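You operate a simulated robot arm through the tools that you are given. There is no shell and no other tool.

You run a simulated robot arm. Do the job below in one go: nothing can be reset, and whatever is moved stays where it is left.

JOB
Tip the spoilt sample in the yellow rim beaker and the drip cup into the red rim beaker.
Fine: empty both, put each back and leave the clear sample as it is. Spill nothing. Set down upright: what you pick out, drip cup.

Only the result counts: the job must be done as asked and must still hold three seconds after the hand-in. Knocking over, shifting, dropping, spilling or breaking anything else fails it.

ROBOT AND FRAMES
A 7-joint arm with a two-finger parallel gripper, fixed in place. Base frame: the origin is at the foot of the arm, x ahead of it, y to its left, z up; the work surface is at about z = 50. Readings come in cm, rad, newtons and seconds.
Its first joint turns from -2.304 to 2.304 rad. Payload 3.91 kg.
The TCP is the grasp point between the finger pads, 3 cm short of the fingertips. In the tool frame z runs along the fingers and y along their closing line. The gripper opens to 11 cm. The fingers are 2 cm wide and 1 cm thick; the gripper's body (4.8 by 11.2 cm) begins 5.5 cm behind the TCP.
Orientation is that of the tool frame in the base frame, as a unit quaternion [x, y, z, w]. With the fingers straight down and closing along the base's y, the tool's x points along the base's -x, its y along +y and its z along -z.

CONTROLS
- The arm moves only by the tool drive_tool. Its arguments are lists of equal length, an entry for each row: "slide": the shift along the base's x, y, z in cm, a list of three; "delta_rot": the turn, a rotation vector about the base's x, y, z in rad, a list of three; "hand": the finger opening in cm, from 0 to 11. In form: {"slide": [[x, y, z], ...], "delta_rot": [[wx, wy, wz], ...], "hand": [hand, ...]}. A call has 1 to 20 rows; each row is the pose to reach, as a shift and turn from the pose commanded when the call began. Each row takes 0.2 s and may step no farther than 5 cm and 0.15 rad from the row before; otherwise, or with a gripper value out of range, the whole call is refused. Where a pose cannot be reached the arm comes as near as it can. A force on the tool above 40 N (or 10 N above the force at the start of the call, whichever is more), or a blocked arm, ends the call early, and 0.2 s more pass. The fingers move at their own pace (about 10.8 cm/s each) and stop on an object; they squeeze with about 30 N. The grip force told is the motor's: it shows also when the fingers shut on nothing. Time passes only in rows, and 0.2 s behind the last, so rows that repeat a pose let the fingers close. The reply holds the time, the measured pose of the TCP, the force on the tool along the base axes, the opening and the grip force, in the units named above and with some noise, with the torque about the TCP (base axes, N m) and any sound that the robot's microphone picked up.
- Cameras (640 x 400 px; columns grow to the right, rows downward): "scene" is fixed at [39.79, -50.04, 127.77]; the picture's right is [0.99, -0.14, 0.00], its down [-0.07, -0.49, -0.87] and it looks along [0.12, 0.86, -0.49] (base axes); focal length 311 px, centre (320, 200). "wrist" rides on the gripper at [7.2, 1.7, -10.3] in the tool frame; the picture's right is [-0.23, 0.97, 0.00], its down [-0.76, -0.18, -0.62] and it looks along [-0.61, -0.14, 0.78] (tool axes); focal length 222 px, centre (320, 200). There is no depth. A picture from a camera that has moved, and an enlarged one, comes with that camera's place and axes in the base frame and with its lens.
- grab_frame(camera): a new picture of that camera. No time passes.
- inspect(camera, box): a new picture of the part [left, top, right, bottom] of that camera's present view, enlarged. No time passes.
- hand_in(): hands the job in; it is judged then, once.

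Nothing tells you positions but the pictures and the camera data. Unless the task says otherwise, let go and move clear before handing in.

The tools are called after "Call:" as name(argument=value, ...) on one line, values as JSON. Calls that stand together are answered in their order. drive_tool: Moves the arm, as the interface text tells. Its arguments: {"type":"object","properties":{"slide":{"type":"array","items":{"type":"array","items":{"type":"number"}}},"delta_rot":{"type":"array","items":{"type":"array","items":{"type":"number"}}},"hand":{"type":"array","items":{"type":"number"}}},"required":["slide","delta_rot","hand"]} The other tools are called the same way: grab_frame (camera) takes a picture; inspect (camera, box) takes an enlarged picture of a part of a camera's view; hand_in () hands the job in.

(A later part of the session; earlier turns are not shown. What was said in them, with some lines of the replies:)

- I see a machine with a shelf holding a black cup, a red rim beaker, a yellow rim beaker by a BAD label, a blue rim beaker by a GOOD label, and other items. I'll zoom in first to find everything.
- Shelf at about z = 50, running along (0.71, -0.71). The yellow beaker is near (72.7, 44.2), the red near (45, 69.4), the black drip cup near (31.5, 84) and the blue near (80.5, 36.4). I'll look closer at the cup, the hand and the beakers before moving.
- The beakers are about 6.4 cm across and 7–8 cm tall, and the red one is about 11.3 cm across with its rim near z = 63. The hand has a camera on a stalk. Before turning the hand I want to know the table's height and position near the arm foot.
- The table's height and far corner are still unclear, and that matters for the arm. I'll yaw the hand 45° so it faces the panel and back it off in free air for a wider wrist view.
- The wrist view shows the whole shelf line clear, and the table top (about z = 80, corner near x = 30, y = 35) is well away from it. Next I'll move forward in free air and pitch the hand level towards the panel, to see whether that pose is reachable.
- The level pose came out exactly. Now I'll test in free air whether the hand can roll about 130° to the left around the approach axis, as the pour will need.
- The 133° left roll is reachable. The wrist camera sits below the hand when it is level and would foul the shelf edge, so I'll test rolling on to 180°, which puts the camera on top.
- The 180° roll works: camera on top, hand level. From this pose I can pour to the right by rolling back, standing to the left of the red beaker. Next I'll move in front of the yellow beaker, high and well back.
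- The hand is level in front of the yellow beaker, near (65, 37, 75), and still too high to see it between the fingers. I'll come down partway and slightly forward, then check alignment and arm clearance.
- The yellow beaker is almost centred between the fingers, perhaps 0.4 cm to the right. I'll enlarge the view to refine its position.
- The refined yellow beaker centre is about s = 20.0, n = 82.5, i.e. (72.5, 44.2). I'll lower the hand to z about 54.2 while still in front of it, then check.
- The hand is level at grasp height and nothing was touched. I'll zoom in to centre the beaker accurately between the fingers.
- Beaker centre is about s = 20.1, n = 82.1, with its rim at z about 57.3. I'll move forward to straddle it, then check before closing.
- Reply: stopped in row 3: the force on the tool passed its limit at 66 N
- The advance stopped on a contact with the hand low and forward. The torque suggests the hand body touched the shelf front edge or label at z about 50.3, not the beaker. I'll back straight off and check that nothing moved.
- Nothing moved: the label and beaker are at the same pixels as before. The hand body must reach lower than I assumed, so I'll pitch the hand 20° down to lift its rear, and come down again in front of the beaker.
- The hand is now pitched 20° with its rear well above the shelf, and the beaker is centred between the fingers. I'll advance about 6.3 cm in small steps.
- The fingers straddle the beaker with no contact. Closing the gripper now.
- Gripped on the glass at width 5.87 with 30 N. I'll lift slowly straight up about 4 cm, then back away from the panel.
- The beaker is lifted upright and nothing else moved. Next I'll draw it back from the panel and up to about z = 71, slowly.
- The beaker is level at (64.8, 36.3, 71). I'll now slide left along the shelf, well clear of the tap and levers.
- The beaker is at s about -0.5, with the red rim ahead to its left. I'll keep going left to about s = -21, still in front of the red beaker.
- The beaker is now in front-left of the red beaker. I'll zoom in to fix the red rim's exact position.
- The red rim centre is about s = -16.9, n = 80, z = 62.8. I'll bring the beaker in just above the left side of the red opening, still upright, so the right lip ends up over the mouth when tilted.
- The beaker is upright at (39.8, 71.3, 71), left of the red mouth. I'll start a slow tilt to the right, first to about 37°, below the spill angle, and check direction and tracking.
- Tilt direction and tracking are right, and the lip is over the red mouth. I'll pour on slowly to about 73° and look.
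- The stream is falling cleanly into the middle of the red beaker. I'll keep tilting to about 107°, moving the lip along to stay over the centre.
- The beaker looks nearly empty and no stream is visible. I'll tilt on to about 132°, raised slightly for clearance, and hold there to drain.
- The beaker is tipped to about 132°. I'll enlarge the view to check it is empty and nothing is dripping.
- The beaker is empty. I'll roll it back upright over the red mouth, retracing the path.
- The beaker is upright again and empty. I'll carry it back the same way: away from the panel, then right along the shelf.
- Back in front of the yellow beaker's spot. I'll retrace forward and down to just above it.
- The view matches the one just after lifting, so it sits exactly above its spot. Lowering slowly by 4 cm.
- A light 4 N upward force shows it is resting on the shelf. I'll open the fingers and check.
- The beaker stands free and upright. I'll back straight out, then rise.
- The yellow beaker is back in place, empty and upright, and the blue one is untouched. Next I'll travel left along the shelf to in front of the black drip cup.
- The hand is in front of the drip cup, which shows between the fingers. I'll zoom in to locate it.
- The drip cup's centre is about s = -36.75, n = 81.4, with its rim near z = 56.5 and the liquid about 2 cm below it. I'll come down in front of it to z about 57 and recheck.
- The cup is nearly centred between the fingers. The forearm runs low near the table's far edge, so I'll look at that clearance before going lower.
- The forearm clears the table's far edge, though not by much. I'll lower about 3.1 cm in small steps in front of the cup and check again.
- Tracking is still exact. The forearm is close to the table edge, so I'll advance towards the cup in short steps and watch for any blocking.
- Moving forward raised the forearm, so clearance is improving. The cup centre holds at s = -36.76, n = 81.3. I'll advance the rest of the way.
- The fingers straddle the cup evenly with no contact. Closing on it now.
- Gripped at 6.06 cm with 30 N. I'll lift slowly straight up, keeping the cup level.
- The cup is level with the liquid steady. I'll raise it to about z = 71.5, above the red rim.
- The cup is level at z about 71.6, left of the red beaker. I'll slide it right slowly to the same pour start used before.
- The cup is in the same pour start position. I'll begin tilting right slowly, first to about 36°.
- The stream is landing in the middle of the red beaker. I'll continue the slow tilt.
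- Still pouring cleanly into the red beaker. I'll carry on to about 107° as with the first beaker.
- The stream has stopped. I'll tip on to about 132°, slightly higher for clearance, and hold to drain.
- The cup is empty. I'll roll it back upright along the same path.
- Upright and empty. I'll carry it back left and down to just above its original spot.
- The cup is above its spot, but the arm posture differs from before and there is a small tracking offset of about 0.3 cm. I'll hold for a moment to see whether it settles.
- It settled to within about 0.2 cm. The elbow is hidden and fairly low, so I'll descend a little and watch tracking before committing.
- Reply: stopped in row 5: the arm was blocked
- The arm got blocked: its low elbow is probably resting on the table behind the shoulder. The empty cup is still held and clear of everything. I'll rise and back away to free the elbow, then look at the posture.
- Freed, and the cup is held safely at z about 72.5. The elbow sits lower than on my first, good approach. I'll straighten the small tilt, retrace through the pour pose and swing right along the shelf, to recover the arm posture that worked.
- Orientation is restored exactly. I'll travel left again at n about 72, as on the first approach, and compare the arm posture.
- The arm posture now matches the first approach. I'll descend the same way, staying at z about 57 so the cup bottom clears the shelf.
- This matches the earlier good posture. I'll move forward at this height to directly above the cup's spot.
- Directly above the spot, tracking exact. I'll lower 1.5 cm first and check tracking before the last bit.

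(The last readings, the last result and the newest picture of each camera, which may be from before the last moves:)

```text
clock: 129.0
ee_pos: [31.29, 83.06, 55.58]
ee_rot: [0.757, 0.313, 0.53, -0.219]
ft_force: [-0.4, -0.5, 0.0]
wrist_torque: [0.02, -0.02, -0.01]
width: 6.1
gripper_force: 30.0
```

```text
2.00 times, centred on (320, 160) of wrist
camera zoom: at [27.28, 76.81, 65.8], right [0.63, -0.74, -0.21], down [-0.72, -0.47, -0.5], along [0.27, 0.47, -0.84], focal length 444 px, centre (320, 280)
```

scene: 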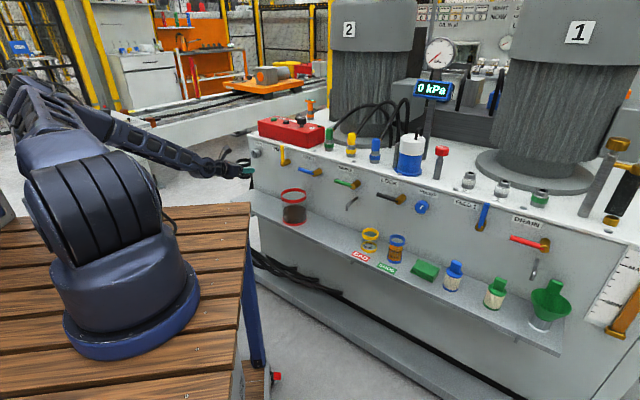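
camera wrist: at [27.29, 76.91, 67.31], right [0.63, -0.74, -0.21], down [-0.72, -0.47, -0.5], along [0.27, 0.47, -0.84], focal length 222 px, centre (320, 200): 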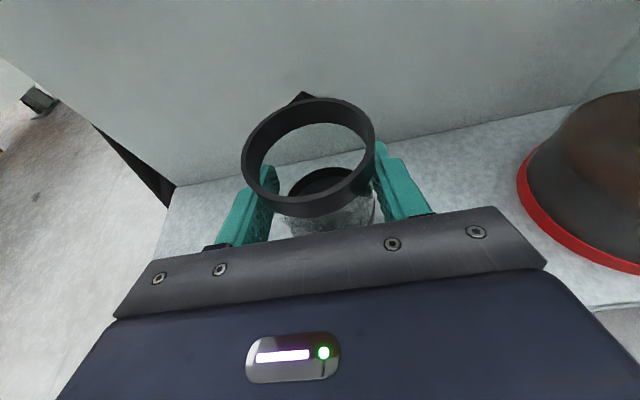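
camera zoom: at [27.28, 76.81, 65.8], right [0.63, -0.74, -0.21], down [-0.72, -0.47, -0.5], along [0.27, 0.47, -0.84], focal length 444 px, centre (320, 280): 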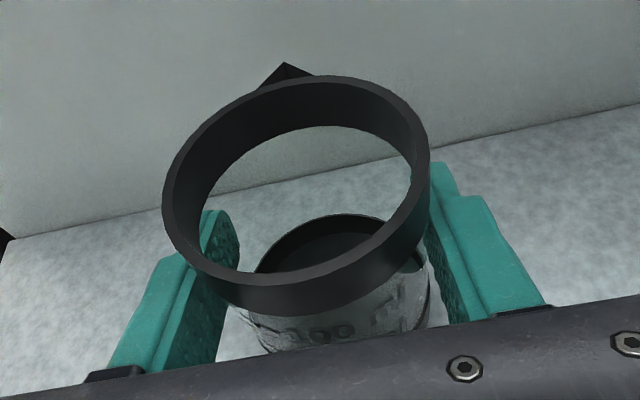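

Tracking is fine and the forearm actually rose. Lowering the last 1.7 cm gently onto the shelf.

Call:
drive_tool(slide=[[0, 0.03, -0.4], [-0.02, 0.05, -0.8], [-0.03, 0.06, -1.1], [-0.03, 0.06, -1.4], [-0.03, 0.06, -1.6], [-0.03, 0.06, -1.72], [-0.03, 0.06, -1.72]], delta_rot=[[0, 0, 0], [0, 0, 0], [0, 0, 0], [0, 0, 0], [0, 0, 0], [0, 0, 0], [0, 0, 0]], hand=[4.5, 4.5, 4.5, 4.5, 4.5, 4.5, 4.5])

Call:
grab_frame(camera="wrist")

Call:
inspect(camera="scene", box=[210, 150, 338, 230])

```text
clock: 130.6
ee_pos: [31.25, 83.19, 53.84]
ee_rot: [0.757, 0.314, 0.529, -0.221]
ft_force: [-0.5, -0.1, 1.8]
wrist_torque: [-0.03, 0.06, 0.0]
width: 6.05
gripper_force: 29.9
```

```text
taken
camera wrist: at [27.24, 76.86, 64.13], right [0.63, -0.74, -0.21], down [-0.72, -0.47, -0.5], along [0.27, 0.47, -0.84], focal length 222 px, centre (320, 200)
```

wrist: 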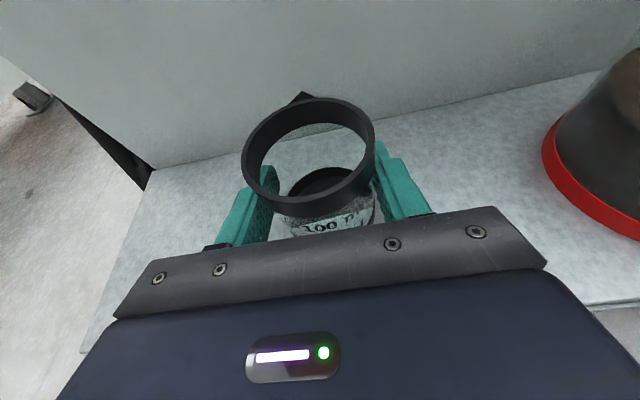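

```text
5.00 times, centred on (274, 190) of scene
camera zoom: at [39.79, -50.04, 127.77], right [0.99, -0.14, 0.0], down [-0.07, -0.49, -0.87], along [0.12, 0.86, -0.49], focal length 1555 px, centre (550, 250)
```

zoom: 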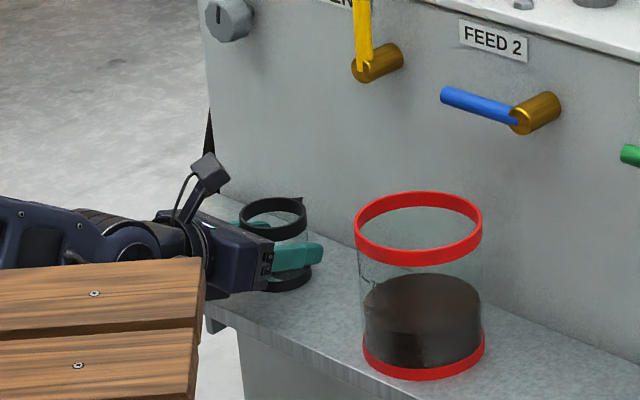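

A small upward force shows contact, within 0.1 cm of the original grasp pose. I'll lower a hair more and release.

Call:
drive_tool(slide=[[0, 0, -0.06], [0, 0, -0.06], [0, 0, -0.06], [0, 0, -0.06], [0, 0, -0.06], [0, 0, -0.06]], delta_rot=[[0, 0, 0], [0, 0, 0], [0, 0, 0], [0, 0, 0], [0, 0, 0], [0, 0, 0]], hand=[4.5, 6.3, 7.0, 8.2, 9.5, 9.5])

Call:
grab_frame(camera="wrist")

Call:
inspect(camera="scene", box=[210, 150, 338, 230])

```text
clock: 132.0
ee_pos: [31.19, 83.1, 53.85]
ee_rot: [0.757, 0.314, 0.529, -0.219]
ft_force: [0.2, -0.2, -0.4]
wrist_torque: [0.0, -0.02, -0.02]
width: 9.5
gripper_force: 0.0
```

```text
taken
camera wrist: at [27.25, 76.85, 64.04], right [0.63, -0.74, -0.21], down [-0.72, -0.47, -0.5], along [0.27, 0.47, -0.84], focal length 222 px, centre (320, 200)
```

wrist: 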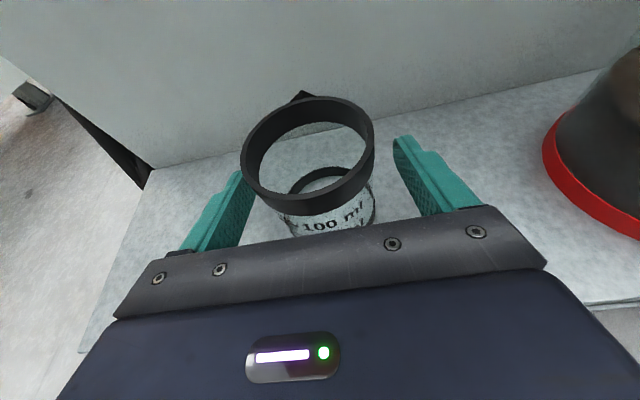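

```text
5.00 times, centred on (274, 190) of scene
camera zoom: at [39.79, -50.04, 127.77], right [0.99, -0.14, 0.0], down [-0.07, -0.49, -0.87], along [0.12, 0.86, -0.49], focal length 1555 px, centre (550, 250)
```

zoom: 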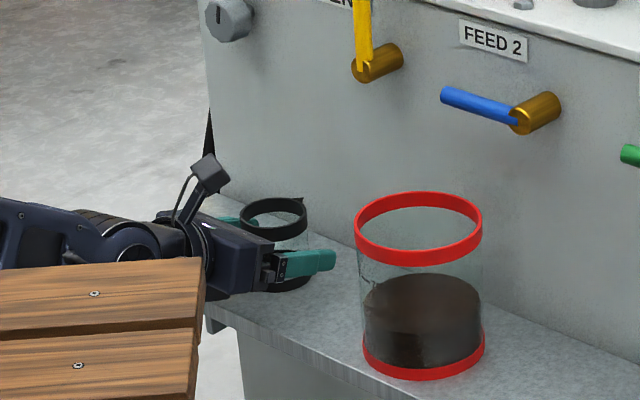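

The cup stands upright on its spot and is free. I'll back out with a slight rise, then lift clear.

Call:
drive_tool(slide=[[-0.5, -0.5, 0.1], [-1.1, -1.1, 0.4], [-1.8, -1.8, 0.9], [-2.5, -2.5, 1.6], [-3.3, -3.3, 2.6], [-4.1, -4.1, 4.0], [-4.9, -4.9, 6.0], [-5.6, -5.6, 8.5], [-6.2, -6.2, 11.5], [-6.6, -6.6, 14.5], [-6.8, -6.8, 17.5], [-6.9, -6.9, 19.0], [-6.9, -6.9, 19.0]], delta_rot=[[0, 0, 0], [0, 0, 0], [0, 0, 0], [0, 0, 0], [0, 0, 0], [0, 0, 0], [0, 0, 0], [0, 0, 0], [0, 0, 0], [0, 0, 0], [0, 0, 0], [0, 0, 0], [0, 0, 0]], hand=[9.5, 9.5, 9.5, 9.5, 9.5, 9.5, 9.5, 9.5, 9.5, 9.5, 9.5, 9.5, 9.5])

Call:
grab_frame(camera="wrist")

Call:
inspect(camera="scene", box=[245, 175, 325, 225])

Call:
grab_frame(camera="scene")

```text
clock: 134.8
ee_pos: [24.44, 76.27, 72.75]
ee_rot: [0.757, 0.313, 0.53, -0.219]
ft_force: [0.2, 0.0, 0.0]
wrist_torque: [0.0, -0.01, -0.03]
width: 9.51
gripper_force: 0.0
```

```text
taken
camera wrist: at [20.36, 70.01, 83.04], right [0.63, -0.74, -0.21], down [-0.72, -0.47, -0.5], along [0.27, 0.47, -0.84], focal length 222 px, centre (320, 200)
```

wrist: 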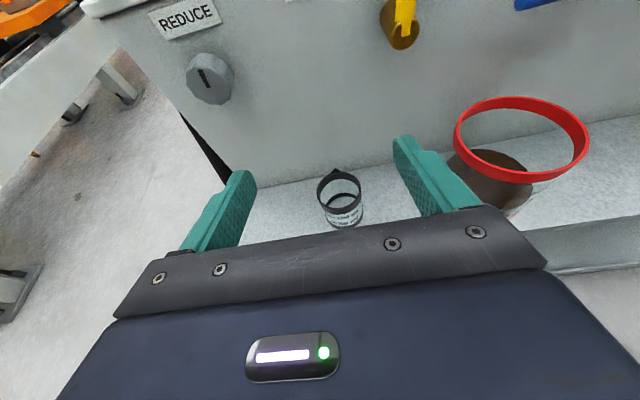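

```text
8.00 times, centred on (285, 200) of scene
camera zoom: at [39.79, -50.04, 127.77], right [0.99, -0.14, 0.0], down [-0.07, -0.49, -0.87], along [0.12, 0.86, -0.49], focal length 2488 px, centre (600, 200)
```

zoom: 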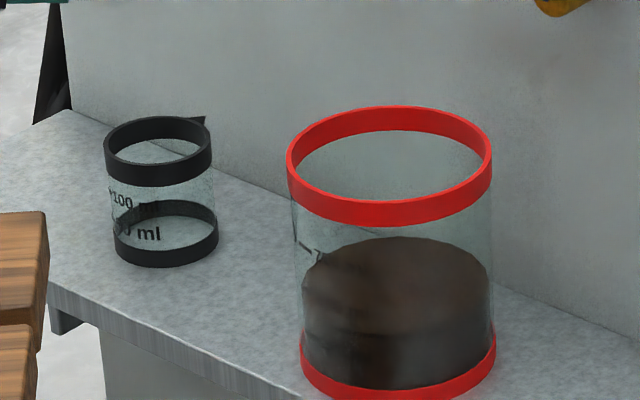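

```text
taken
```

scene: 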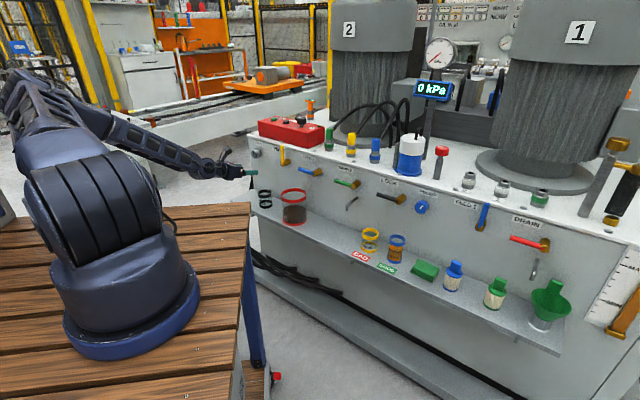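

Both vessels are back, upright and empty, and the red beaker hasn't moved. I'll do one last check of the rest of the shelf for spills or shifts.

Call:
inspect(camera="scene", box=[350, 220, 430, 270])

Call:
inspect(camera="scene", box=[240, 170, 420, 282])

Call:
inspect(camera="scene", box=[400, 220, 600, 345])

```text
8.00 times, centred on (390, 245) of scene
camera zoom: at [39.79, -50.04, 127.77], right [0.99, -0.14, 0.0], down [-0.07, -0.49, -0.87], along [0.12, 0.86, -0.49], focal length 2488 px, centre (-240, -160)
```

zoom: 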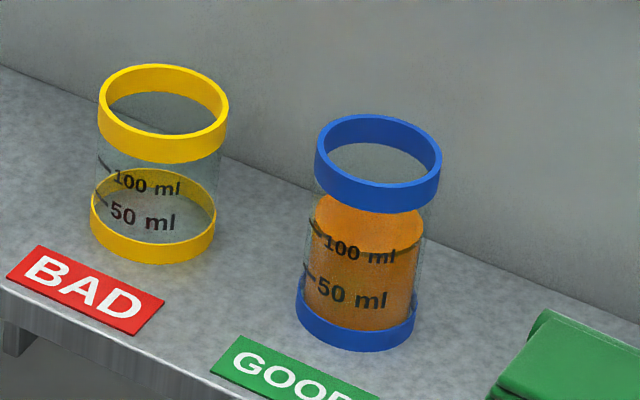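

```text
3.56 times, centred on (330, 226) of scene
camera zoom: at [39.79, -50.04, 127.77], right [0.99, -0.14, 0.0], down [-0.07, -0.49, -0.87], along [0.12, 0.86, -0.49], focal length 1106 px, centre (284, 108)
```

zoom: 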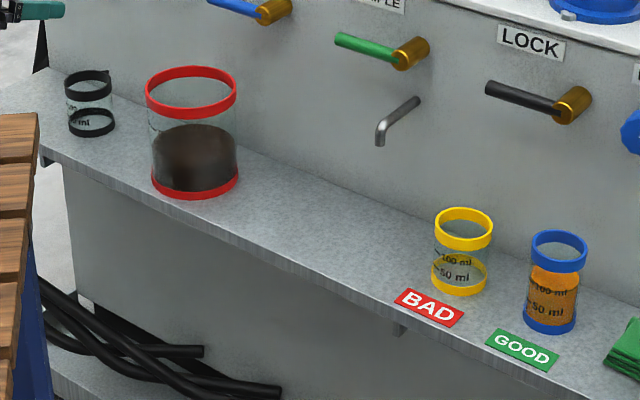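

```text
3.20 times, centred on (500, 282) of scene
camera zoom: at [39.79, -50.04, 127.77], right [0.99, -0.14, 0.0], down [-0.07, -0.49, -0.87], along [0.12, 0.86, -0.49], focal length 995 px, centre (-256, -64)
```

zoom: 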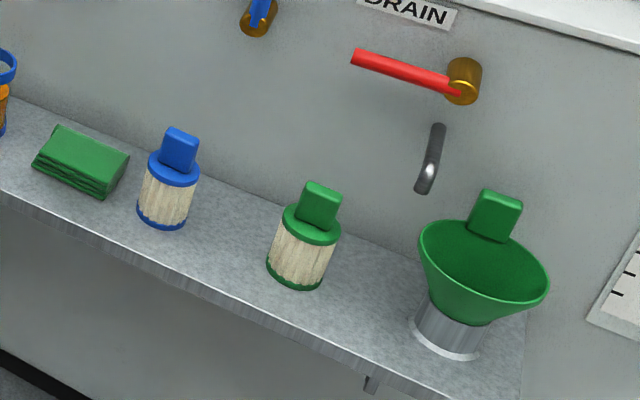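

The yellow beaker and the drip cup are empty, upright and back on their spots. The blue sample and everything else on the shelf are unchanged, I see no spills, and the hand is clear, so I'm handing in.

Call:
hand_in()

```text
The job is handed in.
```

I tipped the yellow rim beaker and the drip cup into the red rim beaker, and I've handed the job in. No result came back, so what follows is from my last camera check.

- **Yellow rim beaker and drip cup:** both are empty, standing upright and back within about 1–2 mm of where they started.
- **Clear sample:** the blue rim beaker by the GOOD label was not touched.
- **Spills:** both streams went into the red rim beaker, and I saw no liquid on the shelf.

There were two unplanned contacts along the way:

- **Shelf edge:** on the first approach to the yellow beaker, the gripper hit something at the shelf's front edge, either the edge itself or the BAD label, and the arm stopped at 66 N. The label and beaker showed no movement afterwards.
- **Blocked arm:** while I was returning the empty cup, the arm was blocked, most likely by its elbow touching the table. I lifted clear and came back by another path, and the cup stayed in the grip throughout.
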